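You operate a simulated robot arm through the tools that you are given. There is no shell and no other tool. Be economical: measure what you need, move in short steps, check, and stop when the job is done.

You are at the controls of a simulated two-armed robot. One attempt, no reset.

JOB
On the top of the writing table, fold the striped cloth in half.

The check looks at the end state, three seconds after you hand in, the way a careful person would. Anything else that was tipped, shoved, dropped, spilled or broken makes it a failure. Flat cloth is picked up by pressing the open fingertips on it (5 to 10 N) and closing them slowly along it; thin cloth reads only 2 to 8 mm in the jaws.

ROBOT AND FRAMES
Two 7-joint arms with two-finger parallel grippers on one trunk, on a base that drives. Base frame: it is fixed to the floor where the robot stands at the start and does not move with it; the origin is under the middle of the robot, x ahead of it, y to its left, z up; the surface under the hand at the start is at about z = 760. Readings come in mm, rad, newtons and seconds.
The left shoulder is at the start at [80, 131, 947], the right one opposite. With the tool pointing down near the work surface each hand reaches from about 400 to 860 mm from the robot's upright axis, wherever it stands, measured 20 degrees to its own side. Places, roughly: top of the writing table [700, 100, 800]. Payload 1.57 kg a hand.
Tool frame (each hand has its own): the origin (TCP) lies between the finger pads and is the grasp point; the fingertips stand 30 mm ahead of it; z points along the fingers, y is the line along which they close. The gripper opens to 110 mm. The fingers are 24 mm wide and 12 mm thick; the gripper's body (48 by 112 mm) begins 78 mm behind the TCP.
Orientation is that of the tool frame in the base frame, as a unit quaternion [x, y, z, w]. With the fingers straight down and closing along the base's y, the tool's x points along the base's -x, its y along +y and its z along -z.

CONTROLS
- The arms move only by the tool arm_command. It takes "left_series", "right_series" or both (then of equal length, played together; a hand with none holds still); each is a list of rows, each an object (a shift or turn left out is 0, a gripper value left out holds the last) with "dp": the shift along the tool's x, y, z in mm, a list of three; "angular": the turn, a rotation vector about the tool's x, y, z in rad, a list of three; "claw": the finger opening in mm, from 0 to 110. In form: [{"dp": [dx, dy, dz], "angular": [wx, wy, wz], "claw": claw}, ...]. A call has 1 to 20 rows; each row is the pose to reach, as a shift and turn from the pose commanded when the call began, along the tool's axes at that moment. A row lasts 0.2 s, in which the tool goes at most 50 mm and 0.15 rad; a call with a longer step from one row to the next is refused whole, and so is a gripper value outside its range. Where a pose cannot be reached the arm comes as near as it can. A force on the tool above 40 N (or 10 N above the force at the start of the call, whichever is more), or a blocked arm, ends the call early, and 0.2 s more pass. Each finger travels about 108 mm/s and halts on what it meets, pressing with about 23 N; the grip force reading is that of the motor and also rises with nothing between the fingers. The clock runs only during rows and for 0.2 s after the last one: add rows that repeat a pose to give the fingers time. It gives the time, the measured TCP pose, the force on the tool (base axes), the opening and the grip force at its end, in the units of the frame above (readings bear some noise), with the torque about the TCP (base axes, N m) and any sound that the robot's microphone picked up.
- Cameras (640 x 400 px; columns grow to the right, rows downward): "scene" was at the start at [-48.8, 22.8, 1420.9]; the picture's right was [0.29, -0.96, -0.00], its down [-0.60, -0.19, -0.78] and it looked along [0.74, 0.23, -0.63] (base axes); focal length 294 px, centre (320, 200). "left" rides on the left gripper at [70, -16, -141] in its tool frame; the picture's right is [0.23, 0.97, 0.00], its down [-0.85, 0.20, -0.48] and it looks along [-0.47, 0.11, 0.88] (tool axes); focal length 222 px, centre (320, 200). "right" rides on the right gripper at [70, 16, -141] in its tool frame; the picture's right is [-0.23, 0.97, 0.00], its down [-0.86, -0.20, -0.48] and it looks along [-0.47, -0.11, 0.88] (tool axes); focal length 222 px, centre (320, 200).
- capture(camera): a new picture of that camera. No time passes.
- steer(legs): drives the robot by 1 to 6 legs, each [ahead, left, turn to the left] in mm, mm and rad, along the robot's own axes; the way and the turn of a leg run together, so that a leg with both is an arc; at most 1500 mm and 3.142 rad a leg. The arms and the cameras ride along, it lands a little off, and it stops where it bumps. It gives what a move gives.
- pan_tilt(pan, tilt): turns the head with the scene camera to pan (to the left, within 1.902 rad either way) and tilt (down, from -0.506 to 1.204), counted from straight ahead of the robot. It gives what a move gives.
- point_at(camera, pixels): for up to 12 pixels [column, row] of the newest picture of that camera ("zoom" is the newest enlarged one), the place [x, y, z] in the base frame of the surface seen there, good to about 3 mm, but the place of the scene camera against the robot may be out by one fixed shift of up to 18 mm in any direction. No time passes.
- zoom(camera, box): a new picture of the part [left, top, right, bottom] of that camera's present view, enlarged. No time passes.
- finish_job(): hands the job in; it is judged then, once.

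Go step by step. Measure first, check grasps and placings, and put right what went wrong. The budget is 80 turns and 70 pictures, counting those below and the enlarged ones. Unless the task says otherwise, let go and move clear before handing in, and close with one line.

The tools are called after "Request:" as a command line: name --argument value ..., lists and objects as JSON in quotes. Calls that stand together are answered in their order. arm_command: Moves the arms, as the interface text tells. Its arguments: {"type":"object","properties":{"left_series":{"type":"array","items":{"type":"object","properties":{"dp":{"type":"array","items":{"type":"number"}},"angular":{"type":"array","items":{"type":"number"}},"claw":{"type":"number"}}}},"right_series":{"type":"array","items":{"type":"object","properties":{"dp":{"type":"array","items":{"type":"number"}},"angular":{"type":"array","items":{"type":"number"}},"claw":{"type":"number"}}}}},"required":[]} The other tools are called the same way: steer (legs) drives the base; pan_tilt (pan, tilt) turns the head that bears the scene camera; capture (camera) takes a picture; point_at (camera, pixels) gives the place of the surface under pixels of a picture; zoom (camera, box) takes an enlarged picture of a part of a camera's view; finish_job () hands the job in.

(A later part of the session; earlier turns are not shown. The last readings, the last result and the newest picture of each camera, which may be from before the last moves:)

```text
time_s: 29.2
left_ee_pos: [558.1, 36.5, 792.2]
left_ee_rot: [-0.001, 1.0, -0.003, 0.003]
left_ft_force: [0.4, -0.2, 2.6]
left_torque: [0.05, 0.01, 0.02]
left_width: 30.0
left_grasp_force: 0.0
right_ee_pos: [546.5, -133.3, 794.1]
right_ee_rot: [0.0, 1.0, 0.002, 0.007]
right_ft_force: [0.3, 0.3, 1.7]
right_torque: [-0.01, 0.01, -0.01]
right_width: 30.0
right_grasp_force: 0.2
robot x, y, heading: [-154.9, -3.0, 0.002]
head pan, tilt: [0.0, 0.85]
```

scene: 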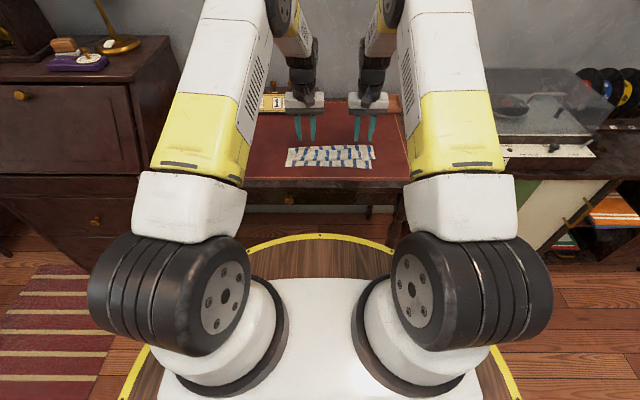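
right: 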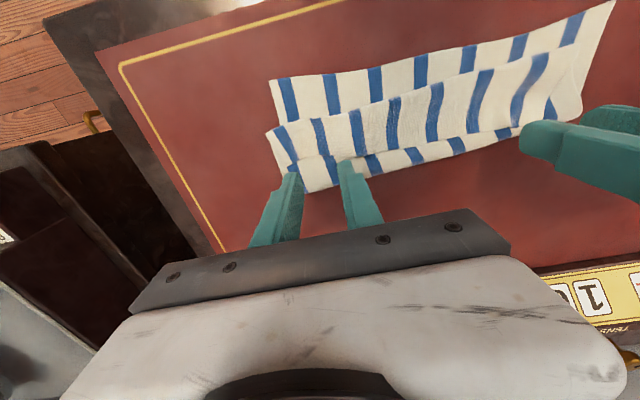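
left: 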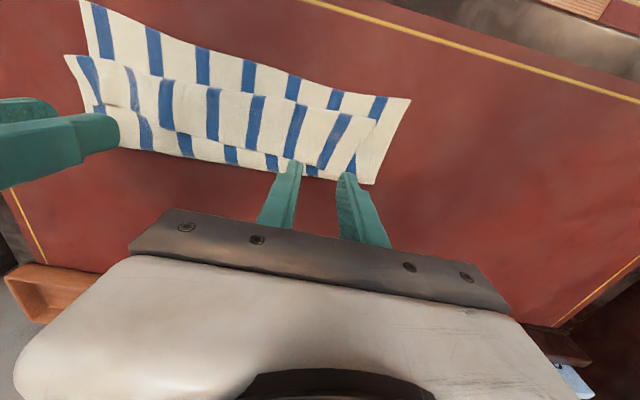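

Request:
arm_command --left_series '[{"dp": [0, 0, 0.6]}, {"dp": [0, 0, 0.6]}]' --right_series '[{"dp": [0, 0, 0.7]}, {"dp": [0, 0, 1]}]'

```text
time_s: 29.8
left_ee_pos: [559.2, 35.8, 793.2]
left_ee_rot: [0.0, 1.0, -0.003, 0.005]
left_ft_force: [0.7, 0.7, 7.2]
left_torque: [0.03, -0.01, -0.03]
left_width: 29.9
left_grasp_force: 0.0
right_ee_pos: [546.7, -133.3, 793.0]
right_ee_rot: [0.0, 1.0, 0.001, 0.007]
right_ft_force: [0.4, -2.4, 11.1]
right_torque: [-0.15, 0.05, 0.0]
right_width: 30.5
right_grasp_force: 0.1
robot x, y, heading: [-158.6, -1.8, -0.001]
head pan, tilt: [0.0, 0.85]
```

Left 7 N, right 11 N; ease the right slightly and close slowly.

Request:
arm_command --left_series '[{"claw": 30}, {"claw": 28}, {"claw": 26}, {"claw": 24}, {"claw": 22}, {"claw": 20}, {"claw": 18}, {"claw": 16}, {"claw": 14}, {"claw": 12}, {"claw": 10}, {"claw": 8}, {"claw": 6}, {"claw": 4}, {"claw": 2}, {"claw": 0}, {"claw": 0}, {"claw": 0}]' --right_series '[{"dp": [0, 0, -0.4], "claw": 30}, {"dp": [0, 0, -0.4], "claw": 28}, {"dp": [0, 0, -0.4], "claw": 26}, {"dp": [0, 0, -0.4], "claw": 24}, {"dp": [0, 0, -0.4], "claw": 22}, {"dp": [0, 0, -0.4], "claw": 20}, {"dp": [0, 0, -0.4], "claw": 18}, {"dp": [0, 0, -0.4], "claw": 16}, {"dp": [0, 0, -0.4], "claw": 14}, {"dp": [0, 0, -0.4], "claw": 12}, {"dp": [0, 0, -0.4], "claw": 10}, {"dp": [0, 0, -0.4], "claw": 8}, {"dp": [0, 0, -0.4], "claw": 6}, {"dp": [0, 0, -0.4], "claw": 4}, {"dp": [0, 0, -0.4], "claw": 2}, {"dp": [0, 0, -0.4], "claw": 0}, {"dp": [0, 0, -0.4], "claw": 0}, {"dp": [0, 0, -0.4], "claw": 0}]'

Request:
capture --camera "left"

Request:
capture --camera "right"

```text
time_s: 33.6
left_ee_pos: [559.1, 35.9, 792.5]
left_ee_rot: [0.0, 1.0, -0.003, 0.003]
left_ft_force: [-0.1, -4.2, 11.5]
left_torque: [-0.14, -0.03, -0.01]
left_width: 3.1
left_grasp_force: 22.9
right_ee_pos: [545.3, -133.7, 792.4]
right_ee_rot: [0.001, 1.0, 0.002, 0.007]
right_ft_force: [0.0, 3.2, 4.9]
right_torque: [0.06, 0.04, -0.02]
right_width: 6.5
right_grasp_force: 22.8
robot x, y, heading: [-155.4, -0.1, 0.006]
head pan, tilt: [0.0, 0.85]
```

```text
35 pictures are left
```

left: 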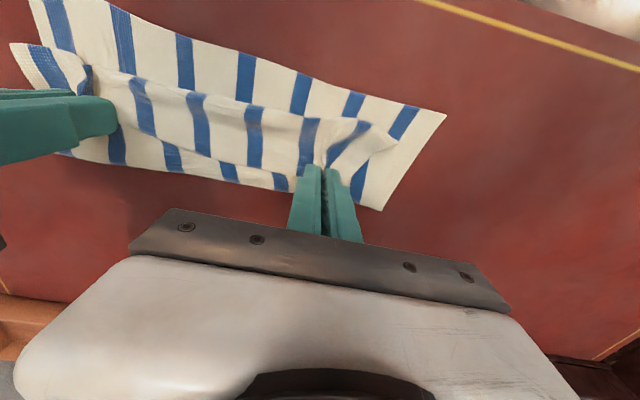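

```text
34 pictures are left
```

right: 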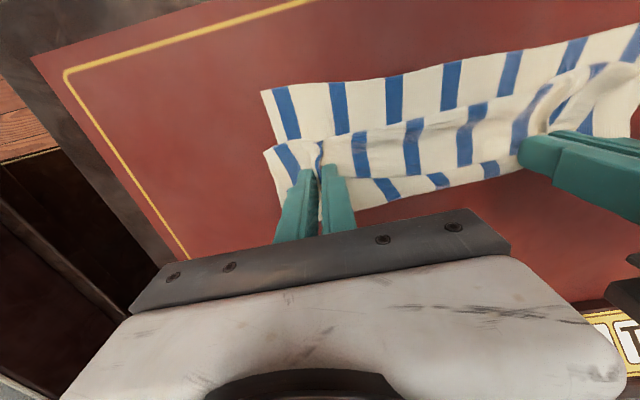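

Left holds 3.1 mm; right 6.5 mm may include a second layer. Lift 35 mm (slightly +x) and look.

Request:
arm_command --left_series '[{"dp": [0, 0, -8]}, {"dp": [-4, 2, -17]}, {"dp": [-8, 4, -26]}, {"dp": [-12, 6, -35]}, {"dp": [-16, 6, -45]}]' --right_series '[{"dp": [0, 0, -8]}, {"dp": [-4, -2, -17]}, {"dp": [-8, -4, -26]}, {"dp": [-12, -6, -35]}, {"dp": [-16, -6, -45]}]'

Request:
zoom --camera "right" --box '[200, 40, 520, 240]'

Request:
zoom --camera "left" --box '[160, 40, 480, 240]'

Request:
zoom --camera "scene" --box '[260, 90, 404, 180]'

```text
time_s: 34.8
left_ee_pos: [573.3, 39.8, 837.1]
left_ee_rot: [0.001, 1.0, -0.005, 0.003]
left_ft_force: [-1.5, -23.4, 0.4]
left_torque: [-0.74, 0.06, 0.18]
left_width: 3.0
left_grasp_force: 23.2
right_ee_pos: [561.4, -139.0, 838.0]
right_ee_rot: [-0.001, 1.0, 0.003, 0.007]
right_ft_force: [1.3, 23.7, 0.9]
right_torque: [0.7, -0.01, -0.11]
right_width: 7.5
right_grasp_force: 23.0
robot x, y, heading: [-154.7, -0.1, 0.005]
head pan, tilt: [0.0, 0.85]
```

```text
2.00 times, centred on (360, 140) of right
```

zoom: 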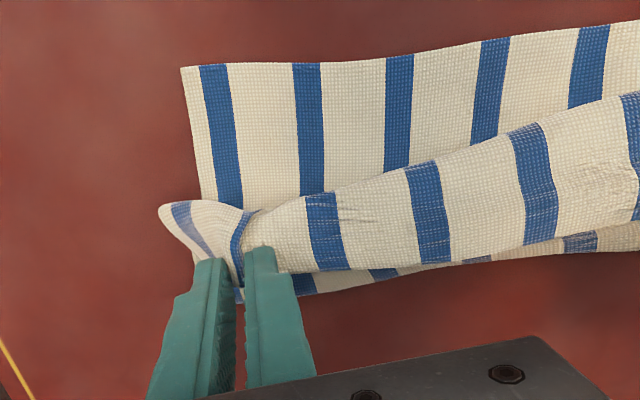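

```text
2.00 times, centred on (320, 140) of left
```

zoom: 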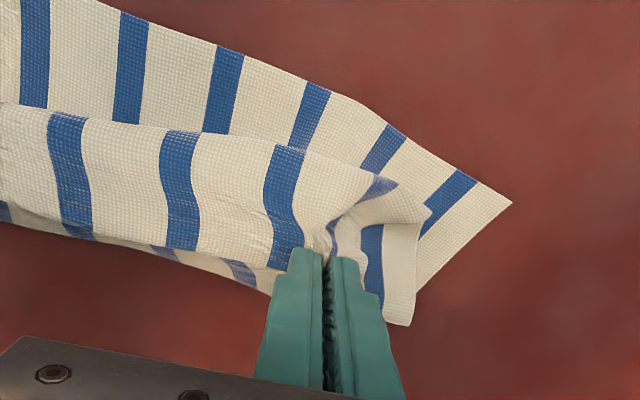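

```text
4.44 times, centred on (332, 135) of scene
```

zoom: 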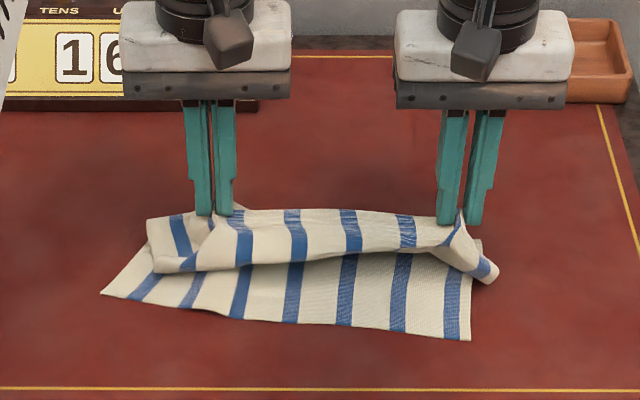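

Both edges are held, the right with an extra layer. Cleaner to restart: relax the side tension, then drive forward 115 mm to pull the cloth flat again.

Request:
arm_command --left_series '[{"dp": [0, -2, 3]}, {"dp": [0, -5, 8]}]' --right_series '[{"dp": [0, 2, 3]}, {"dp": [0, 5, 8]}]'

Request:
steer --legs '[[105, 0, 0]]'

Request:
capture --camera "scene"

Request:
capture --camera "right"

Request:
capture --camera "left"

```text
time_s: 35.4
left_ee_pos: [574.5, 38.6, 829.0]
left_ee_rot: [-0.001, 1.0, -0.002, 0.004]
left_ft_force: [0.0, -14.0, 0.6]
left_torque: [-0.44, -0.01, 0.11]
left_width: 2.4
left_grasp_force: 23.1
right_ee_pos: [560.6, -136.6, 829.3]
right_ee_rot: [0.0, 1.0, 0.001, 0.008]
right_ft_force: [0.1, 15.3, -0.8]
right_torque: [0.46, -0.02, -0.11]
right_width: 6.9
right_grasp_force: 22.8
robot x, y, heading: [-157.2, -3.0, 0.004]
head pan, tilt: [0.0, 0.85]
```

```text
time_s: 36.6
left_ee_pos: [683.1, 37.4, 829.7]
left_ee_rot: [0.0, 1.0, -0.003, 0.003]
left_ft_force: [0.2, -11.0, 0.4]
left_torque: [-0.33, 0.03, 0.09]
left_width: 2.4
left_grasp_force: 23.1
right_ee_pos: [670.5, -136.7, 829.5]
right_ee_rot: [0.0, 1.0, 0.0, 0.007]
right_ft_force: [0.5, 10.5, 0.8]
right_torque: [0.32, -0.02, -0.05]
right_width: 6.8
right_grasp_force: 23.2
robot x, y, heading: [-50.0, -0.0, 0.004]
head pan, tilt: [0.0, 0.85]
```

```text
30 pictures are left
```

scene: 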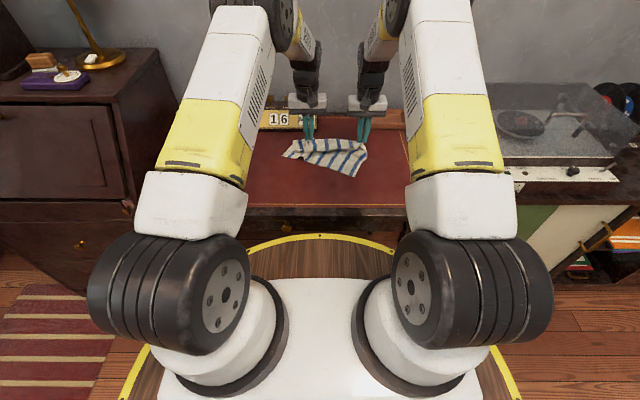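

```text
29 pictures are left
```

right: 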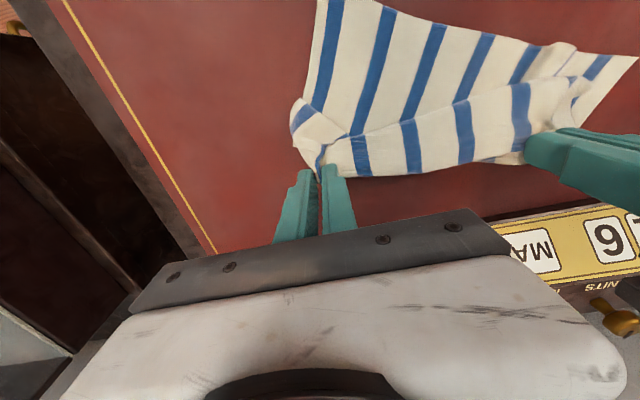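

```text
28 pictures are left
```

left: 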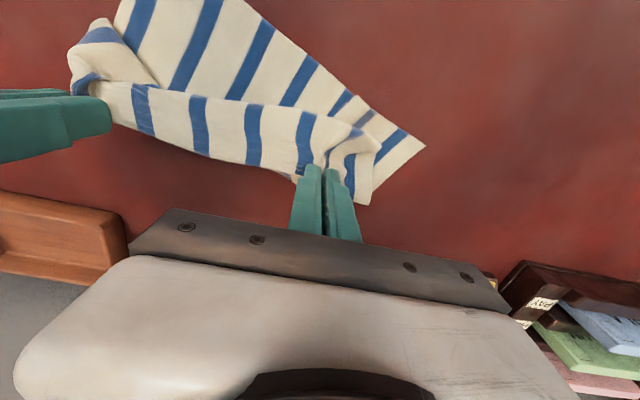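

The whole cloth got dragged – both pinches hold several layers. I'll set it down, release, rise and inspect, then unfold it by lifting the single-layer near edge.

Request:
arm_command --left_series '[{"dp": [0, 0, 12]}, {"dp": [0, 0, 24]}, {"dp": [0, 0, 24], "claw": 10}, {"dp": [0, 0, 24], "claw": 25}, {"dp": [0, 0, 24], "claw": 30}, {"dp": [0, 0, -10], "claw": 30}, {"dp": [0, 0, -50]}, {"dp": [0, 15, -90]}, {"dp": [20, 30, -120]}]' --right_series '[{"dp": [0, 0, 12]}, {"dp": [0, 0, 24]}, {"dp": [0, 0, 24], "claw": 10}, {"dp": [0, 0, 24], "claw": 25}, {"dp": [0, 0, 24], "claw": 30}, {"dp": [0, 0, -10], "claw": 30}, {"dp": [0, 0, -50]}, {"dp": [0, -15, -90]}, {"dp": [20, -30, -120]}]'

Request:
zoom --camera "scene" --box '[250, 90, 410, 190]'

Request:
capture --camera "right"

Request:
capture --camera "left"

```text
time_s: 38.6
left_ee_pos: [662.9, 70.2, 946.6]
left_ee_rot: [0.0, 1.0, -0.004, 0.003]
left_ft_force: [1.0, 0.5, -0.9]
left_torque: [0.02, 0.03, -0.03]
left_width: 30.2
left_grasp_force: 0.1
right_ee_pos: [648.7, -169.4, 945.8]
right_ee_rot: [0.0, 1.0, 0.001, 0.006]
right_ft_force: [0.4, 0.1, -0.4]
right_torque: [-0.02, 0.01, 0.01]
right_width: 29.8
right_grasp_force: 0.0
robot x, y, heading: [-47.7, -2.6, 0.0]
head pan, tilt: [0.0, 0.85]
```

```text
4.00 times, centred on (330, 140) of scene
```

zoom: 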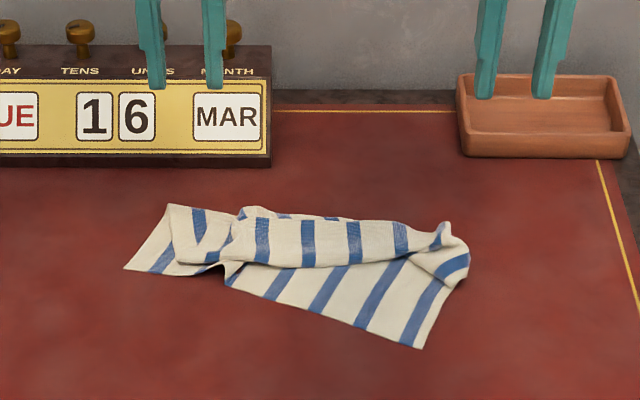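

```text
26 pictures are left
```

right: 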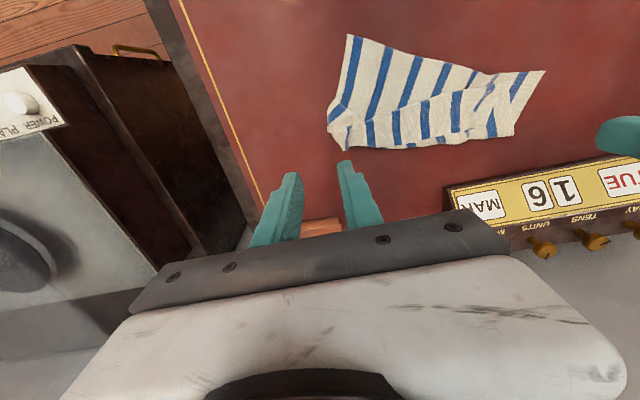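

```text
25 pictures are left
```

left: 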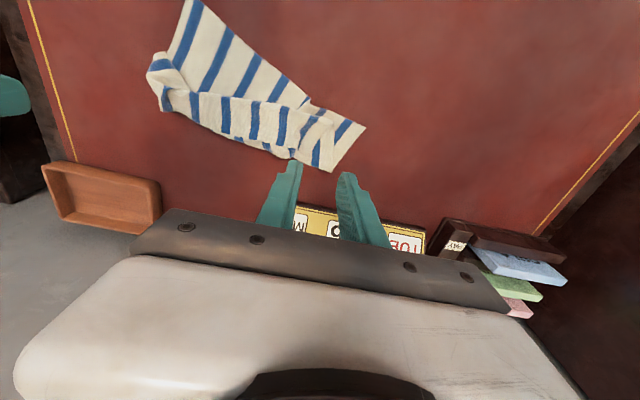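

Near edge now runs from zoom (125,268) to (425,346); single-layer areas are exposed at both ends. Measure them.

Request:
point_at --camera "zoom" --pixels '[[127, 267], [178, 272], [168, 206], [228, 282], [422, 345], [466, 255], [355, 325], [245, 212], [400, 310], [150, 255]]'

Request:
point_at --camera "right" --pixels '[[349, 37], [543, 71], [328, 120], [440, 62], [490, 74], [512, 130]]'

Request:
point_at --camera "left" --pixels '[[195, 2], [365, 127], [333, 170], [305, 100], [320, 113], [340, 115]]'

Request:
zoom --camera "left" --box '[140, 0, 396, 160]'

```text
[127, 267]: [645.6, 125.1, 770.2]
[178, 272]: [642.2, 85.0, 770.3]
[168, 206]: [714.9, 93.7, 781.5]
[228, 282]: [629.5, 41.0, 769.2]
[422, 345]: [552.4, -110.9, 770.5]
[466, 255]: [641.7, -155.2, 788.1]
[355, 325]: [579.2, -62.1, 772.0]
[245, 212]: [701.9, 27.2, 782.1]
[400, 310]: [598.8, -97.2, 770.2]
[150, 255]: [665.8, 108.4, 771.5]
```

```text
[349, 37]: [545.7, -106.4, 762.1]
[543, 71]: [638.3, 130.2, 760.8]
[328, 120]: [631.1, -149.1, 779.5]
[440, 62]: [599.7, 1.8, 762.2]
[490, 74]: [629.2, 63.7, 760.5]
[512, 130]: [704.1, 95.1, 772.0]
```

```text
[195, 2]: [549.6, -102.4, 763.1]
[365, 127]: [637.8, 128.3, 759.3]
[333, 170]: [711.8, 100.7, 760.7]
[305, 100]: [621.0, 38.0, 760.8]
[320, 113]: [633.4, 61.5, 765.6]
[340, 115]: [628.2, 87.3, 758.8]
```

```text
2.50 times, centred on (268, 80) of left
```

zoom: 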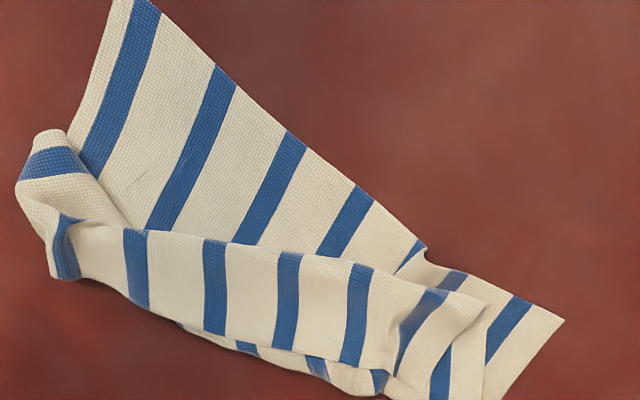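

Near-edge corners: right ≈(547,−105), left ≈(638,129), edge turned ~0.37 rad. Plan: pinch this single-layer edge, hang the cloth so it falls open, then lay it down zig-zag into a half fold (edge direction then matches the grip). Move above the corners with yaw aligned.

Request:
arm_command --left_series '[{"dp": [5, 6, 20], "angular": [0, 0, 0.06], "claw": 26}, {"dp": [10, 12, 40], "angular": [0, 0, 0.12], "claw": 24}, {"dp": [15, 18, 60], "angular": [0, 0, 0.18], "claw": 24}, {"dp": [20, 24, 80], "angular": [0, 0, 0.25], "claw": 24}, {"dp": [25, 30, 100], "angular": [0, 0, 0.31], "claw": 24}, {"dp": [28, 35, 120], "angular": [0, 0, 0.37], "claw": 24}, {"dp": [28, 35, 131], "angular": [0, 0, 0.37], "claw": 24}]' --right_series '[{"dp": [15, 15, 20], "angular": [0, 0, 0.06], "claw": 26}, {"dp": [30, 30, 40], "angular": [0, 0, 0.12], "claw": 24}, {"dp": [45, 45, 60], "angular": [0, 0, 0.18], "claw": 24}, {"dp": [60, 60, 80], "angular": [0, 0, 0.25], "claw": 24}, {"dp": [75, 75, 100], "angular": [0, 0, 0.31], "claw": 24}, {"dp": [88, 88, 120], "angular": [0, 0, 0.37], "claw": 24}, {"dp": [88, 88, 131], "angular": [0, 0, 0.37], "claw": 24}]'

Request:
capture --camera "left"

Request:
capture --camera "right"

```text
time_s: 40.2
left_ee_pos: [634.3, 100.2, 815.4]
left_ee_rot: [0.184, 0.983, -0.003, 0.004]
left_ft_force: [0.4, 0.0, 0.6]
left_torque: [-0.01, 0.04, 0.0]
left_width: 24.2
left_grasp_force: 0.1
right_ee_pos: [563.0, -76.8, 817.6]
right_ee_rot: [0.185, 0.983, 0.003, 0.006]
right_ft_force: [0.4, 1.1, 0.2]
right_torque: [0.03, 0.01, -0.04]
right_width: 24.0
right_grasp_force: 0.1
robot x, y, heading: [-46.0, -1.9, 0.003]
head pan, tilt: [0.0, 0.85]
```

```text
23 pictures are left
```

left: 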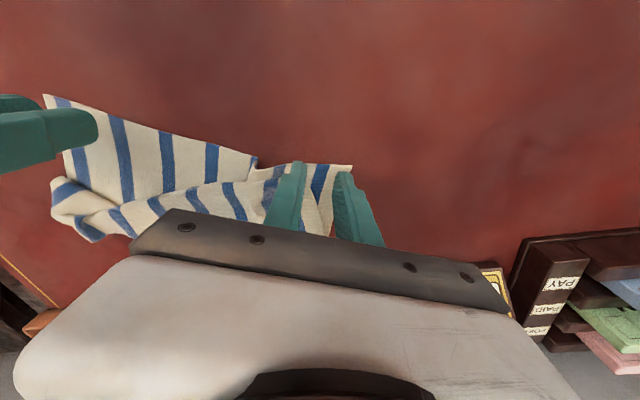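

```text
22 pictures are left
```

right: 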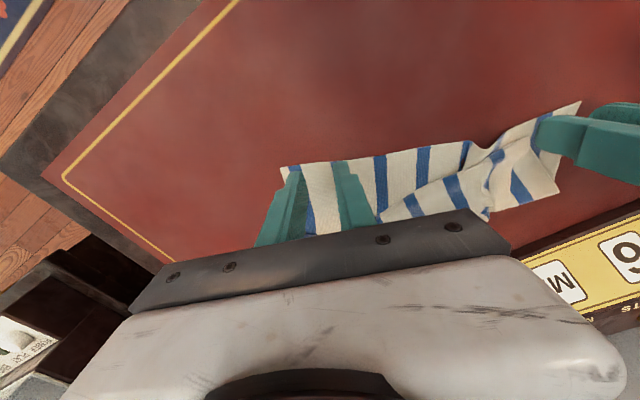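

Fingers straddle just inside both corners: left corner (350,165), right corner (282,168). Check places.

Request:
point_at --camera "left" --pixels '[[350, 166], [320, 166], [300, 165], [270, 168], [255, 165], [330, 180], [315, 180], [330, 220]]'

Request:
point_at --camera "right" --pixels '[[283, 168], [310, 166], [330, 165], [360, 160], [320, 190], [380, 157]]'

Request:
zoom --camera "left" --box '[220, 130, 412, 250]'

```text
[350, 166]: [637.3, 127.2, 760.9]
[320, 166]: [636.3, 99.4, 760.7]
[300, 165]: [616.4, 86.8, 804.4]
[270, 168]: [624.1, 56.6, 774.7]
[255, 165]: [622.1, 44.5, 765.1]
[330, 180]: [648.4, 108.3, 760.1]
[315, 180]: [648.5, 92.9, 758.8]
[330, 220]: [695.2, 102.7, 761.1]
```

```text
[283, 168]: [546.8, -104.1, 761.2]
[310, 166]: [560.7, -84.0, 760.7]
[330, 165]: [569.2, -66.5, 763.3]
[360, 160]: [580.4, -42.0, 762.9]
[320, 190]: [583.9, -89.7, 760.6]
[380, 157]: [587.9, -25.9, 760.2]
```

```text
3.33 times, centred on (316, 190) of left
```

zoom: 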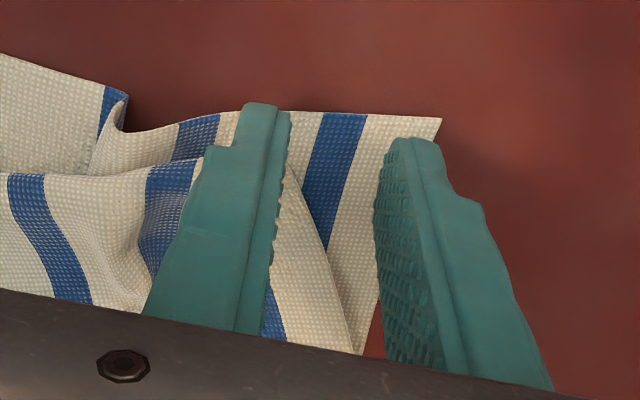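

Left: shift 8 mm outward and narrow to 18 mm to avoid the flap. Then descend both to near contact.

Request:
arm_command --left_series '[{"dp": [4.7, 6.7, 0], "claw": 18}, {"dp": [4.7, 6.7, 12], "claw": 18}, {"dp": [4.7, 6.7, 20], "claw": 18}, {"dp": [4.7, 6.7, 23], "claw": 18}, {"dp": [4.7, 6.7, 23], "claw": 18}]' --right_series '[{"dp": [0, 0, 5]}, {"dp": [0, 0, 15]}, {"dp": [0, 0, 22]}, {"dp": [0, 0, 25]}, {"dp": [0, 0, 25]}]'

```text
time_s: 41.4
left_ee_pos: [633.1, 109.8, 793.8]
left_ee_rot: [0.185, 0.983, -0.002, 0.004]
left_ft_force: [-0.5, 0.3, 0.2]
left_torque: [0.01, 0.03, 0.01]
left_width: 18.1
left_grasp_force: 0.0
right_ee_pos: [565.0, -79.2, 793.2]
right_ee_rot: [0.185, 0.983, 0.002, 0.006]
right_ft_force: [0.2, 0.1, -0.1]
right_torque: [0.0, -0.03, -0.03]
right_width: 24.0
right_grasp_force: 0.0
robot x, y, heading: [-47.6, 1.1, 0.004]
head pan, tilt: [0.0, 0.85]
```

Request:
arm_command --left_series '[{"dp": [0, 0, 1]}, {"dp": [0, 0, 2]}, {"dp": [0, 0, 2]}]' --right_series '[{"dp": [0, 0, 1]}, {"dp": [0, 0, 2]}, {"dp": [0, 0, 2]}]'

```text
time_s: 42.2
left_ee_pos: [630.8, 109.9, 793.7]
left_ee_rot: [0.184, 0.983, -0.002, 0.004]
left_ft_force: [-0.4, -0.3, -0.2]
left_torque: [-0.02, 0.02, -0.02]
left_width: 17.8
left_grasp_force: 0.1
right_ee_pos: [564.9, -79.7, 791.4]
right_ee_rot: [0.184, 0.983, 0.003, 0.008]
right_ft_force: [-2.2, -2.4, 28.8]
right_torque: [-0.51, 0.29, -0.03]
right_width: 24.3
right_grasp_force: 0.8
robot x, y, heading: [-50.4, -0.3, 0.003]
head pan, tilt: [0.0, 0.85]
```

Request:
arm_command --left_series '[{"dp": [0, 0, 0.8]}, {"dp": [0, 0, 1.2]}, {"dp": [0, 0, 1.2]}]' --right_series '[{"dp": [0, 0, -0.6]}, {"dp": [0, 0, -1]}, {"dp": [0, 0, -1]}]'

```text
time_s: 43.0
left_ee_pos: [632.1, 110.3, 790.7]
left_ee_rot: [0.184, 0.983, -0.003, 0.004]
left_ft_force: [-1.1, -0.7, 3.7]
left_torque: [0.02, 0.0, 0.03]
left_width: 17.8
left_grasp_force: 0.1
right_ee_pos: [564.5, -78.6, 791.7]
right_ee_rot: [0.184, 0.983, 0.003, 0.009]
right_ft_force: [5.6, -2.4, 25.9]
right_torque: [-0.46, -0.02, 0.09]
right_width: 24.2
right_grasp_force: 0.0
robot x, y, heading: [-48.0, 3.0, 0.004]
head pan, tilt: [0.0, 0.85]
```

Request:
arm_command --left_series '[{"dp": [0, 0, 0.4]}, {"dp": [0, 0, 0.4]}]' --right_series '[{"dp": [0, 0, -0.8]}, {"dp": [0, 0, -1]}]'

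```text
time_s: 43.6
left_ee_pos: [632.5, 110.2, 791.8]
left_ee_rot: [0.184, 0.983, -0.003, 0.005]
left_ft_force: [-1.1, -0.9, 8.5]
left_torque: [0.04, -0.07, -0.02]
left_width: 17.4
left_grasp_force: 0.0
right_ee_pos: [562.6, -78.8, 791.8]
right_ee_rot: [0.184, 0.983, 0.002, 0.006]
right_ft_force: [2.1, -0.2, 16.8]
right_torque: [-0.25, 0.02, 0.05]
right_width: 23.8
right_grasp_force: 0.1
robot x, y, heading: [-46.8, 0.8, 0.002]
head pan, tilt: [0.0, 0.85]
```

Left 8.5 N good; right 17 N, ease 0.8 mm and close both slowly.

Request:
arm_command --left_series '[{"claw": 18}, {"claw": 18}, {"claw": 16.5}, {"claw": 15}, {"claw": 13.5}, {"claw": 12}, {"claw": 10.5}, {"claw": 9}, {"claw": 7.5}, {"claw": 6}, {"claw": 4.5}, {"claw": 3}, {"claw": 1.5}, {"claw": 0}, {"claw": 0}, {"claw": 0}]' --right_series '[{"dp": [0, 0, -0.8], "claw": 24}, {"dp": [0, 0, -0.8], "claw": 24}, {"dp": [0, 0, -0.8], "claw": 22}, {"dp": [0, 0, -0.8], "claw": 20}, {"dp": [0, 0, -0.8], "claw": 18}, {"dp": [0, 0, -0.8], "claw": 16}, {"dp": [0, 0, -0.8], "claw": 14}, {"dp": [0, 0, -0.8], "claw": 12}, {"dp": [0, 0, -0.8], "claw": 10}, {"dp": [0, 0, -0.8], "claw": 8}, {"dp": [0, 0, -0.8], "claw": 6}, {"dp": [0, 0, -0.8], "claw": 4}, {"dp": [0, 0, -0.8], "claw": 2}, {"dp": [0, 0, -0.8], "claw": 0}, {"dp": [0, 0, -0.8], "claw": 0}, {"dp": [0, 0, -0.8], "claw": 0}]'

```text
time_s: 47.0
left_ee_pos: [632.8, 110.2, 791.2]
left_ee_rot: [0.184, 0.983, -0.003, 0.005]
left_ft_force: [2.0, 2.7, 20.3]
left_torque: [0.03, -0.18, 0.01]
left_width: 0.0
left_grasp_force: 21.6
right_ee_pos: [562.9, -77.9, 792.2]
right_ee_rot: [0.184, 0.983, 0.002, 0.007]
right_ft_force: [-0.7, -0.9, 0.4]
right_torque: [0.0, -0.01, 0.0]
right_width: 2.2
right_grasp_force: 23.9
robot x, y, heading: [-49.1, -2.7, 0.004]
head pan, tilt: [0.0, 0.85]
```

Right holds 2.2 mm; left missed (0.0). Raise the left a little, reopen and look.

Request:
arm_command --left_series '[{"dp": [0, 0, -5]}, {"dp": [0, 0, -20], "claw": 10}, {"dp": [0, 0, -25], "claw": 22}, {"dp": [0, 0, -25], "claw": 22}]'

Request:
zoom --camera "left" --box '[220, 130, 412, 250]'

```text
time_s: 48.0
left_ee_pos: [633.6, 109.8, 814.5]
left_ee_rot: [0.185, 0.983, -0.003, 0.004]
left_ft_force: [-0.4, -0.4, 0.0]
left_torque: [0.02, 0.02, 0.02]
left_width: 22.1
left_grasp_force: 0.1
right_ee_pos: [563.4, -78.2, 792.7]
right_ee_rot: [0.184, 0.983, 0.001, 0.006]
right_ft_force: [0.0, -0.7, 2.2]
right_torque: [-0.01, 0.02, -0.01]
right_width: 2.0
right_grasp_force: 22.6
robot x, y, heading: [-49.9, -0.3, -0.002]
head pan, tilt: [0.0, 0.85]
```

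```text
3.33 times, centred on (316, 190) of left
```

zoom: 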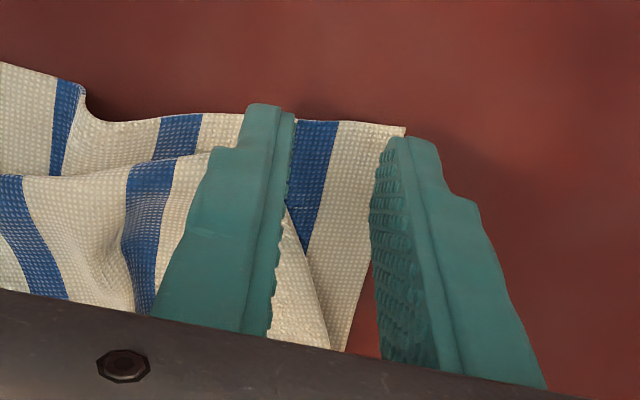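

Request:
point_at --camera "zoom" --pixels '[[402, 130], [320, 124], [345, 345], [290, 240], [225, 118], [380, 200]]'

```text
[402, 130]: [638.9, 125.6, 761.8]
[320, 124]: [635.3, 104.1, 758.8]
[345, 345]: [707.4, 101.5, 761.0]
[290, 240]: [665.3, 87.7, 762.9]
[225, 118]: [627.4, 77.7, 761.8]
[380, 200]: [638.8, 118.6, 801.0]
```

Corner is at (639,126): the outer finger was off it. Shift 9 mm inward along the edge and 5 mm deeper, then press.

Request:
arm_command --left_series '[{"dp": [-5, -9, 0], "claw": 20}, {"dp": [-5, -9, 12], "claw": 20}, {"dp": [-5, -9, 21], "claw": 20}, {"dp": [-5, -9, 24], "claw": 20}, {"dp": [-5, -9, 24], "claw": 20}]'

```text
time_s: 49.2
left_ee_pos: [637.3, 100.6, 793.3]
left_ee_rot: [0.184, 0.983, -0.002, 0.006]
left_ft_force: [0.0, 2.5, 14.3]
left_torque: [-0.22, -0.04, 0.04]
left_width: 18.9
left_grasp_force: 0.0
right_ee_pos: [562.4, -77.7, 792.1]
right_ee_rot: [0.184, 0.983, 0.002, 0.007]
right_ft_force: [0.1, -0.2, 0.6]
right_torque: [-0.03, 0.0, -0.04]
right_width: 1.9
right_grasp_force: 22.9
robot x, y, heading: [-45.4, 2.4, 0.003]
head pan, tilt: [0.0, 0.85]
```

14 N; ease 0.5 mm and close slowly.

Request:
arm_command --left_series '[{"dp": [0, 0, -0.5], "claw": 20}, {"dp": [0, 0, -0.5], "claw": 20}, {"dp": [0, 0, -0.5], "claw": 18}, {"dp": [0, 0, -0.5], "claw": 16}, {"dp": [0, 0, -0.5], "claw": 14}, {"dp": [0, 0, -0.5], "claw": 12}, {"dp": [0, 0, -0.5], "claw": 10}, {"dp": [0, 0, -0.5], "claw": 8}, {"dp": [0, 0, -0.5], "claw": 6}, {"dp": [0, 0, -0.5], "claw": 4}, {"dp": [0, 0, -0.5], "claw": 2}, {"dp": [0, 0, -0.5], "claw": 0}, {"dp": [0, 0, -0.5], "claw": 0}, {"dp": [0, 0, -0.5], "claw": 0}]'

Request:
zoom --camera "left" --box '[160, 110, 416, 270]'

```text
time_s: 52.2
left_ee_pos: [634.3, 98.9, 792.5]
left_ee_rot: [0.184, 0.983, -0.002, 0.005]
left_ft_force: [-2.5, -6.4, 26.1]
left_torque: [-0.43, -0.09, -0.06]
left_width: 0.0
left_grasp_force: 21.3
right_ee_pos: [562.9, -78.2, 793.0]
right_ee_rot: [0.184, 0.983, 0.003, 0.006]
right_ft_force: [-0.1, -0.3, -0.7]
right_torque: [0.02, 0.02, -0.01]
right_width: 2.0
right_grasp_force: 23.3
robot x, y, heading: [-48.6, -3.0, 0.002]
head pan, tilt: [0.0, 0.85]
```

```text
2.50 times, centred on (288, 190) of left
```

zoom: 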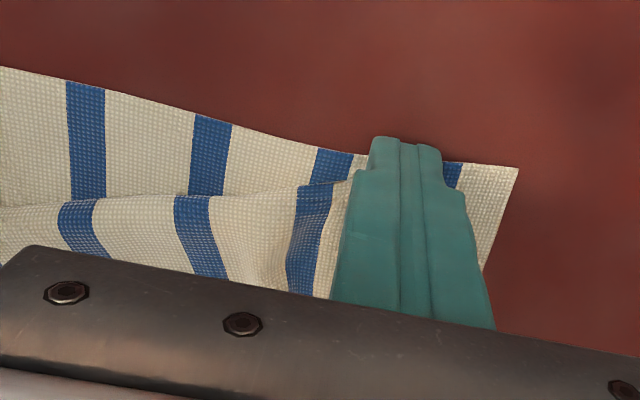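

Missed again: the inner finger slid the cloth outward (corner now at zoom (517,168)), which gives more room. Raise, reopen to 30 (that width worked before) and measure.

Request:
arm_command --left_series '[{"dp": [0, 0, -5]}, {"dp": [0, 0, -15], "claw": 10}, {"dp": [0, 0, -20], "claw": 25}, {"dp": [0, 0, -20], "claw": 30}]'

Request:
zoom --camera "left" --box '[200, 120, 424, 260]'

```text
time_s: 53.2
left_ee_pos: [634.0, 99.3, 811.2]
left_ee_rot: [0.184, 0.983, -0.002, 0.002]
left_ft_force: [-0.8, 0.3, -0.4]
left_torque: [0.01, -0.02, 0.02]
left_width: 30.1
left_grasp_force: 0.1
right_ee_pos: [563.1, -77.2, 793.5]
right_ee_rot: [0.184, 0.983, 0.002, 0.007]
right_ft_force: [-0.3, 0.5, 1.4]
right_torque: [0.03, -0.03, 0.01]
right_width: 2.2
right_grasp_force: 23.6
robot x, y, heading: [-51.1, 1.8, -0.001]
head pan, tilt: [0.0, 0.85]
```

```text
2.86 times, centred on (312, 190) of left
```

zoom: 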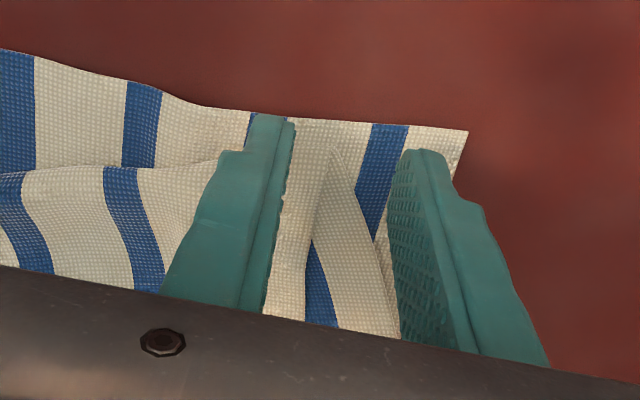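

Request:
point_at --camera "zoom" --pixels '[[464, 133], [390, 127], [310, 122], [200, 108], [330, 150], [310, 250], [400, 140], [365, 215]]'

```text
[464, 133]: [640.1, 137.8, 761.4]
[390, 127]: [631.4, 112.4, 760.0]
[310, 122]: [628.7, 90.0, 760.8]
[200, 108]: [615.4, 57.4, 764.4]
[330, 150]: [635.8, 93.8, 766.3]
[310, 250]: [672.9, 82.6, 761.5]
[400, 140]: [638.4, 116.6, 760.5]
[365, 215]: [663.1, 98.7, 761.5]
```

Corner (640,138), edge direction matches the yaw. Shift so both fingers sit on single-layer cloth, opening 24, and descend.

Request:
arm_command --left_series '[{"dp": [7.3, 7.9, 0], "claw": 24}, {"dp": [7.3, 7.9, 10], "claw": 24}, {"dp": [7.3, 7.9, 17], "claw": 24}, {"dp": [7.3, 7.9, 19], "claw": 24}, {"dp": [7.3, 7.9, 19], "claw": 24}]'

```text
time_s: 54.4
left_ee_pos: [630.3, 109.0, 791.9]
left_ee_rot: [0.184, 0.983, -0.003, 0.004]
left_ft_force: [-0.2, 0.0, 0.1]
left_torque: [0.02, -0.01, 0.04]
left_width: 23.7
left_grasp_force: 0.1
right_ee_pos: [563.8, -76.9, 793.6]
right_ee_rot: [0.184, 0.983, 0.003, 0.007]
right_ft_force: [-0.2, 0.7, 2.2]
right_torque: [0.02, -0.02, 0.04]
right_width: 2.0
right_grasp_force: 22.8
robot x, y, heading: [-44.4, 0.7, 0.002]
head pan, tilt: [0.0, 0.85]
```

Request:
arm_command --left_series '[{"dp": [0, 0, 0.7]}, {"dp": [0, 0, 1.2]}, {"dp": [0, 0, 1.2]}]'

```text
time_s: 55.2
left_ee_pos: [631.3, 109.4, 792.6]
left_ee_rot: [0.184, 0.983, -0.002, 0.004]
left_ft_force: [-0.2, 0.2, 5.7]
left_torque: [-0.06, -0.02, -0.05]
left_width: 23.9
left_grasp_force: 0.1
right_ee_pos: [563.5, -77.8, 793.5]
right_ee_rot: [0.183, 0.983, 0.002, 0.007]
right_ft_force: [0.3, 0.6, 2.1]
right_torque: [0.01, 0.0, 0.04]
right_width: 2.0
right_grasp_force: 23.0
robot x, y, heading: [-51.4, -1.0, 0.002]
head pan, tilt: [0.0, 0.85]
```

5.7 N: good. Close slowly.

Request:
arm_command --left_series '[{"claw": 23}, {"claw": 21.5}, {"claw": 20}, {"claw": 18.5}, {"claw": 17}, {"claw": 15.5}, {"claw": 14}, {"claw": 12.5}, {"claw": 11}, {"claw": 9.5}, {"claw": 8}, {"claw": 6.5}, {"claw": 5}, {"claw": 3.5}, {"claw": 2}, {"claw": 0}, {"claw": 0}, {"claw": 0}]'

```text
time_s: 59.0
left_ee_pos: [630.2, 109.8, 793.0]
left_ee_rot: [0.185, 0.983, -0.002, 0.004]
left_ft_force: [-0.4, -2.3, 6.5]
left_torque: [-0.12, -0.04, -0.02]
left_width: 0.0
left_grasp_force: 21.2
right_ee_pos: [563.2, -77.6, 794.0]
right_ee_rot: [0.184, 0.983, 0.002, 0.006]
right_ft_force: [0.6, 0.9, 1.1]
right_torque: [0.04, 0.0, 0.04]
right_width: 2.0
right_grasp_force: 23.1
robot x, y, heading: [-50.3, 0.6, 0.005]
head pan, tilt: [0.0, 0.85]
```

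Missed again. Raise, reopen and look.

Request:
arm_command --left_series '[{"dp": [0, 0, -5]}, {"dp": [0, 0, -15], "claw": 10}, {"dp": [0, 0, -30], "claw": 25}, {"dp": [20, 0, -50], "claw": 40}, {"dp": [20, 0, -50], "claw": 40}]'

Request:
zoom --camera "left" --box '[120, 80, 440, 280]'

```text
time_s: 60.2
left_ee_pos: [611.3, 118.3, 842.9]
left_ee_rot: [0.184, 0.983, -0.002, 0.003]
left_ft_force: [-1.1, -0.4, -0.4]
left_torque: [0.02, 0.03, 0.01]
left_width: 39.7
left_grasp_force: 0.1
right_ee_pos: [562.5, -77.7, 792.1]
right_ee_rot: [0.184, 0.983, 0.002, 0.006]
right_ft_force: [-0.9, 0.3, 2.7]
right_torque: [0.0, -0.04, -0.01]
right_width: 2.4
right_grasp_force: 22.8
robot x, y, heading: [-47.5, 1.7, 0.001]
head pan, tilt: [0.0, 0.85]
```

```text
2.00 times, centred on (280, 180) of left
```

zoom: 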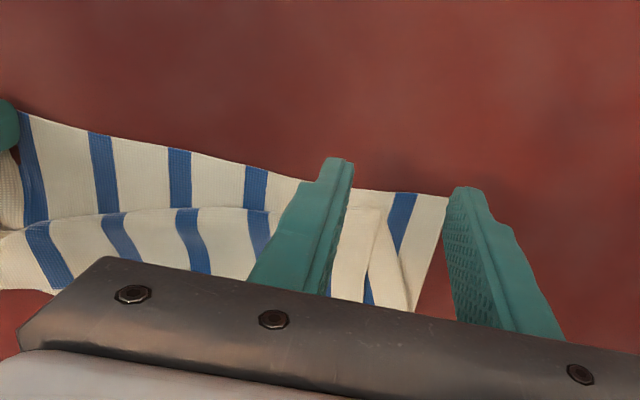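

The near edge is now cleanly exposed in one layer from zoom (20,110) to (300,180), with the flap only at the corner. I'll measure the strip to pinch a bit further inboard.

Request:
point_at --camera "zoom" --pixels '[[445, 197], [385, 191], [300, 181], [265, 172], [230, 163], [190, 151], [265, 205], [230, 205], [290, 203], [120, 132], [365, 210], [410, 305]]'

```text
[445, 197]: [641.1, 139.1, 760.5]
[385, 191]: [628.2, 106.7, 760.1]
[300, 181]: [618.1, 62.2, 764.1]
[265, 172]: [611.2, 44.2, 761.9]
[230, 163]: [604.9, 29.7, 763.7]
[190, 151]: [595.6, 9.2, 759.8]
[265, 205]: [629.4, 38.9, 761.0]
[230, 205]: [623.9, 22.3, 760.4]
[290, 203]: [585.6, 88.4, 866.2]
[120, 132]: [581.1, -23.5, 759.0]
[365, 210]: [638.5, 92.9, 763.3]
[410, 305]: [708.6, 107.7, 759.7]
```

Pinch centre chosen at (624,80), ~60 mm from the corner. Move and press.

Request:
arm_command --left_series '[{"dp": [-25.6, -31, 5], "claw": 30}, {"dp": [-25.6, -31, 25], "claw": 30}, {"dp": [-25.6, -31, 42], "claw": 30}, {"dp": [-25.6, -31, 49], "claw": 30}, {"dp": [-25.6, -31, 50.5], "claw": 30}, {"dp": [-25.6, -31, 50.5], "claw": 30}]'

```text
time_s: 61.6
left_ee_pos: [626.0, 80.6, 792.2]
left_ee_rot: [0.183, 0.983, -0.002, 0.005]
left_ft_force: [-3.0, 2.9, 18.2]
left_torque: [0.36, -0.23, 0.1]
left_width: 30.9
left_grasp_force: 0.5
right_ee_pos: [562.8, -78.1, 793.6]
right_ee_rot: [0.184, 0.983, 0.002, 0.007]
right_ft_force: [0.4, 0.4, 0.5]
right_torque: [0.0, 0.0, -0.02]
right_width: 2.0
right_grasp_force: 22.7
robot x, y, heading: [-48.0, -0.4, 0.002]
head pan, tilt: [0.0, 0.85]
```

18 N; ease 0.8 mm and close slowly.

Request:
arm_command --left_series '[{"dp": [0, 0, -0.8], "claw": 30}, {"dp": [0, 0, -0.8], "claw": 30}, {"dp": [0, 0, -0.8], "claw": 28}, {"dp": [0, 0, -0.8], "claw": 26}, {"dp": [0, 0, -0.8], "claw": 24}, {"dp": [0, 0, -0.8], "claw": 22}, {"dp": [0, 0, -0.8], "claw": 20}, {"dp": [0, 0, -0.8], "claw": 18}, {"dp": [0, 0, -0.8], "claw": 16}, {"dp": [0, 0, -0.8], "claw": 14}, {"dp": [0, 0, -0.8], "claw": 12}, {"dp": [0, 0, -0.8], "claw": 10}, {"dp": [0, 0, -0.8], "claw": 8}, {"dp": [0, 0, -0.8], "claw": 6}, {"dp": [0, 0, -0.8], "claw": 4}, {"dp": [0, 0, -0.8], "claw": 2}, {"dp": [0, 0, -0.8], "claw": 0}, {"dp": [0, 0, -0.8], "claw": 0}, {"dp": [0, 0, -0.8], "claw": 0}]'

```text
time_s: 65.6
left_ee_pos: [624.8, 79.7, 791.3]
left_ee_rot: [0.184, 0.983, -0.002, 0.004]
left_ft_force: [0.6, 2.0, 11.6]
left_torque: [0.1, -0.18, -0.02]
left_width: 1.2
left_grasp_force: 22.7
right_ee_pos: [563.3, -78.4, 793.0]
right_ee_rot: [0.184, 0.983, 0.002, 0.006]
right_ft_force: [0.0, 0.1, 1.3]
right_torque: [0.02, 0.0, 0.0]
right_width: 2.1
right_grasp_force: 23.2
robot x, y, heading: [-47.7, -0.6, 0.003]
head pan, tilt: [0.0, 0.85]
```

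Left reads 1.2 mm – a thin hold. Lift both 50 mm and look.

Request:
arm_command --left_series '[{"dp": [0, 0, -8]}, {"dp": [0, 0, -18]}, {"dp": [0, 0, -30]}, {"dp": [0, 0, -42]}, {"dp": [0, 0, -55]}]' --right_series '[{"dp": [0, 0, -8]}, {"dp": [0, 0, -18]}, {"dp": [0, 0, -30]}, {"dp": [0, 0, -42]}, {"dp": [0, 0, -55]}]'

Request:
zoom --camera "scene" --box '[250, 80, 410, 180]'

```text
time_s: 66.8
left_ee_pos: [624.4, 78.6, 847.3]
left_ee_rot: [0.183, 0.983, -0.003, 0.004]
left_ft_force: [-0.5, 0.0, 0.1]
left_torque: [0.02, -0.02, -0.01]
left_width: 1.1
left_grasp_force: 23.2
right_ee_pos: [562.8, -77.0, 847.5]
right_ee_rot: [0.184, 0.983, 0.002, 0.007]
right_ft_force: [0.5, 0.9, 0.0]
right_torque: [0.03, 0.01, -0.01]
right_width: 2.0
right_grasp_force: 22.9
robot x, y, heading: [-49.0, 0.4, -0.001]
head pan, tilt: [0.0, 0.85]
```

```text
4.00 times, centred on (330, 130) of scene
```

zoom: 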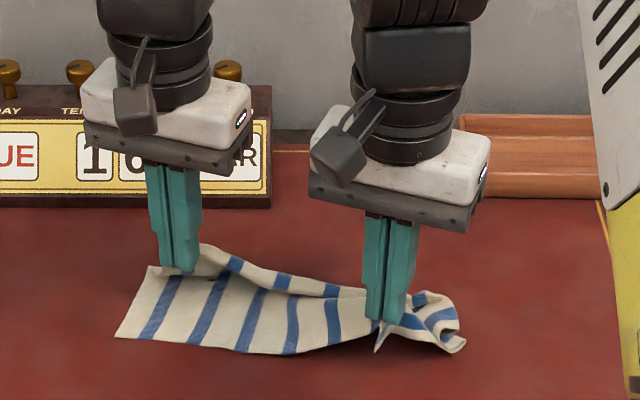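

The left seems to hold the flap rather than the near edge. Raise further to see the structure.

Request:
arm_command --left_series '[{"dp": [0, 0, -20]}, {"dp": [0, 0, -45]}, {"dp": [0, 0, -70]}, {"dp": [0, 0, -95]}, {"dp": [0, 0, -120]}, {"dp": [0, 0, -145]}, {"dp": [0, 0, -170]}, {"dp": [0, 0, -170]}]' --right_series '[{"dp": [0, 0, -20]}, {"dp": [0, 0, -45]}, {"dp": [0, 0, -70]}, {"dp": [0, 0, -95]}, {"dp": [0, 0, -120]}, {"dp": [0, 0, -145]}, {"dp": [0, 0, -170]}, {"dp": [0, 0, -170]}]'

Request:
zoom --camera "scene" --box '[234, 40, 426, 160]'

```text
time_s: 68.6
left_ee_pos: [622.6, 78.6, 1018.1]
left_ee_rot: [0.184, 0.983, -0.003, 0.004]
left_ft_force: [-0.3, 0.1, -0.1]
left_torque: [0.02, 0.01, 0.02]
left_width: 1.2
left_grasp_force: 22.6
right_ee_pos: [561.9, -79.1, 1017.8]
right_ee_rot: [0.184, 0.983, 0.002, 0.006]
right_ft_force: [-0.1, 0.0, -0.9]
right_torque: [-0.02, -0.03, 0.01]
right_width: 1.9
right_grasp_force: 22.9
robot x, y, heading: [-50.8, -2.7, -0.001]
head pan, tilt: [0.0, 0.85]
```

```text
3.33 times, centred on (330, 100) of scene
```

zoom: 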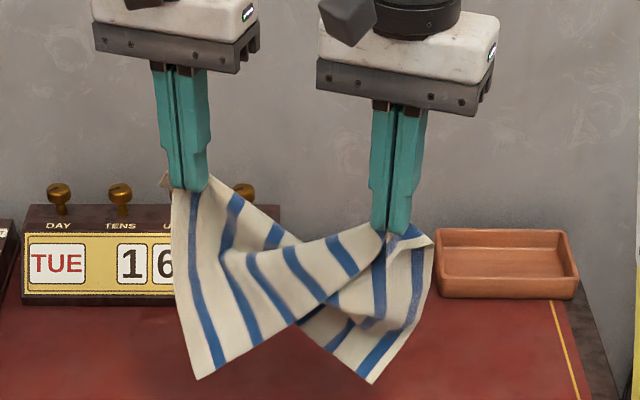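

Very useful: the cloth has fallen open. The left holds the far-left corner A, the right the opposite corner C; free corners hang at zoom (197,378) (D) and (370,382) (B). I'll stretch A–C and lay it as a flat triangle, then swap the right hand to D so both hands hold one edge. First stretch.

Request:
arm_command --left_series '[{"dp": [1, 12, 0]}, {"dp": [2, 25, 0]}, {"dp": [3, 38, 0]}, {"dp": [4, 51, 0]}, {"dp": [5.2, 60, 0]}, {"dp": [5.2, 60, 25]}, {"dp": [5.2, 60, 45]}, {"dp": [5.2, 60, 45]}]' --right_series '[{"dp": [-19, -5, 0]}, {"dp": [-38, -10, 0]}, {"dp": [-57, -15, 0]}, {"dp": [-76, -20, 0]}, {"dp": [-94, -26, 0]}, {"dp": [-94, -26, 25]}, {"dp": [-94, -26, 45]}, {"dp": [-94, -26, 45]}]'

Request:
zoom --camera "scene" --box '[218, 40, 442, 180]'

```text
time_s: 70.4
left_ee_pos: [639.6, 136.9, 972.7]
left_ee_rot: [0.184, 0.983, -0.002, 0.004]
left_ft_force: [0.9, -0.3, 0.1]
left_torque: [-0.05, -0.01, -0.01]
left_width: 1.1
left_grasp_force: 23.1
right_ee_pos: [639.8, -134.8, 973.4]
right_ee_rot: [0.183, 0.983, 0.002, 0.007]
right_ft_force: [-0.9, 1.1, 0.1]
right_torque: [0.07, 0.02, 0.01]
right_width: 2.2
right_grasp_force: 23.0
robot x, y, heading: [-50.3, 0.3, -0.002]
head pan, tilt: [0.0, 0.85]
```

```text
2.86 times, centred on (330, 110) of scene
```

zoom: 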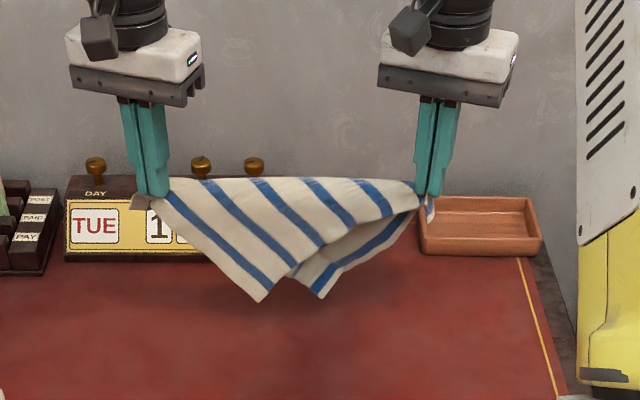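

Clean triangle: D at zoom (262,298) in front, B at (320,295) behind. Measure the tips.

Request:
point_at --camera "zoom" --pixels '[[260, 294], [318, 292], [250, 270], [215, 245], [200, 205], [290, 220]]'

```text
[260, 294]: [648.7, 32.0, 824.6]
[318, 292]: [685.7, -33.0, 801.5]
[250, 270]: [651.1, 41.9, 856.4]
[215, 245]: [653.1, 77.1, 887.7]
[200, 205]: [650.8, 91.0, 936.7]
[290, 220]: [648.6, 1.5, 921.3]
```

Lay it down: straight down 30 mm, then diagonally toward −x.

Request:
arm_command --left_series '[{"dp": [0, 0, 15]}, {"dp": [0, 0, 30]}, {"dp": [14, -5.4, 44]}, {"dp": [28, -10.8, 58]}, {"dp": [42, -16.2, 73]}, {"dp": [56, -21.6, 88]}, {"dp": [70, -27, 103]}, {"dp": [84, -32.4, 117]}, {"dp": [98, -37.8, 132]}, {"dp": [112, -43.2, 147]}, {"dp": [126, -48.6, 160]}, {"dp": [140, -54, 172]}, {"dp": [140, -54, 175]}]' --right_series '[{"dp": [0, 0, 15]}, {"dp": [0, 0, 30]}, {"dp": [14, -5.4, 44]}, {"dp": [28, -10.8, 58]}, {"dp": [42, -16.2, 73]}, {"dp": [56, -21.6, 88]}, {"dp": [70, -27, 103]}, {"dp": [84, -32.4, 117]}, {"dp": [98, -37.8, 132]}, {"dp": [112, -43.2, 147]}, {"dp": [126, -48.6, 160]}, {"dp": [140, -54, 172]}, {"dp": [140, -54, 175]}]'

Request:
capture --camera "right"

```text
time_s: 73.2
left_ee_pos: [491.9, 137.8, 794.8]
left_ee_rot: [0.184, 0.983, -0.002, 0.005]
left_ft_force: [-0.2, -1.7, -0.7]
left_torque: [-0.04, -0.01, -0.03]
left_width: 1.1
left_grasp_force: 23.0
right_ee_pos: [490.6, -137.7, 796.3]
right_ee_rot: [0.183, 0.983, 0.003, 0.007]
right_ft_force: [-0.7, 0.8, 2.6]
right_torque: [0.02, 0.01, 0.0]
right_width: 2.0
right_grasp_force: 23.2
robot x, y, heading: [-51.7, 0.1, 0.0]
head pan, tilt: [0.0, 0.85]
```

```text
13 pictures are left
```

right: 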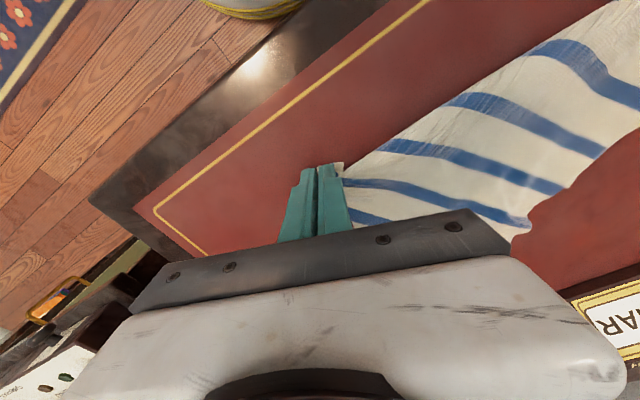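

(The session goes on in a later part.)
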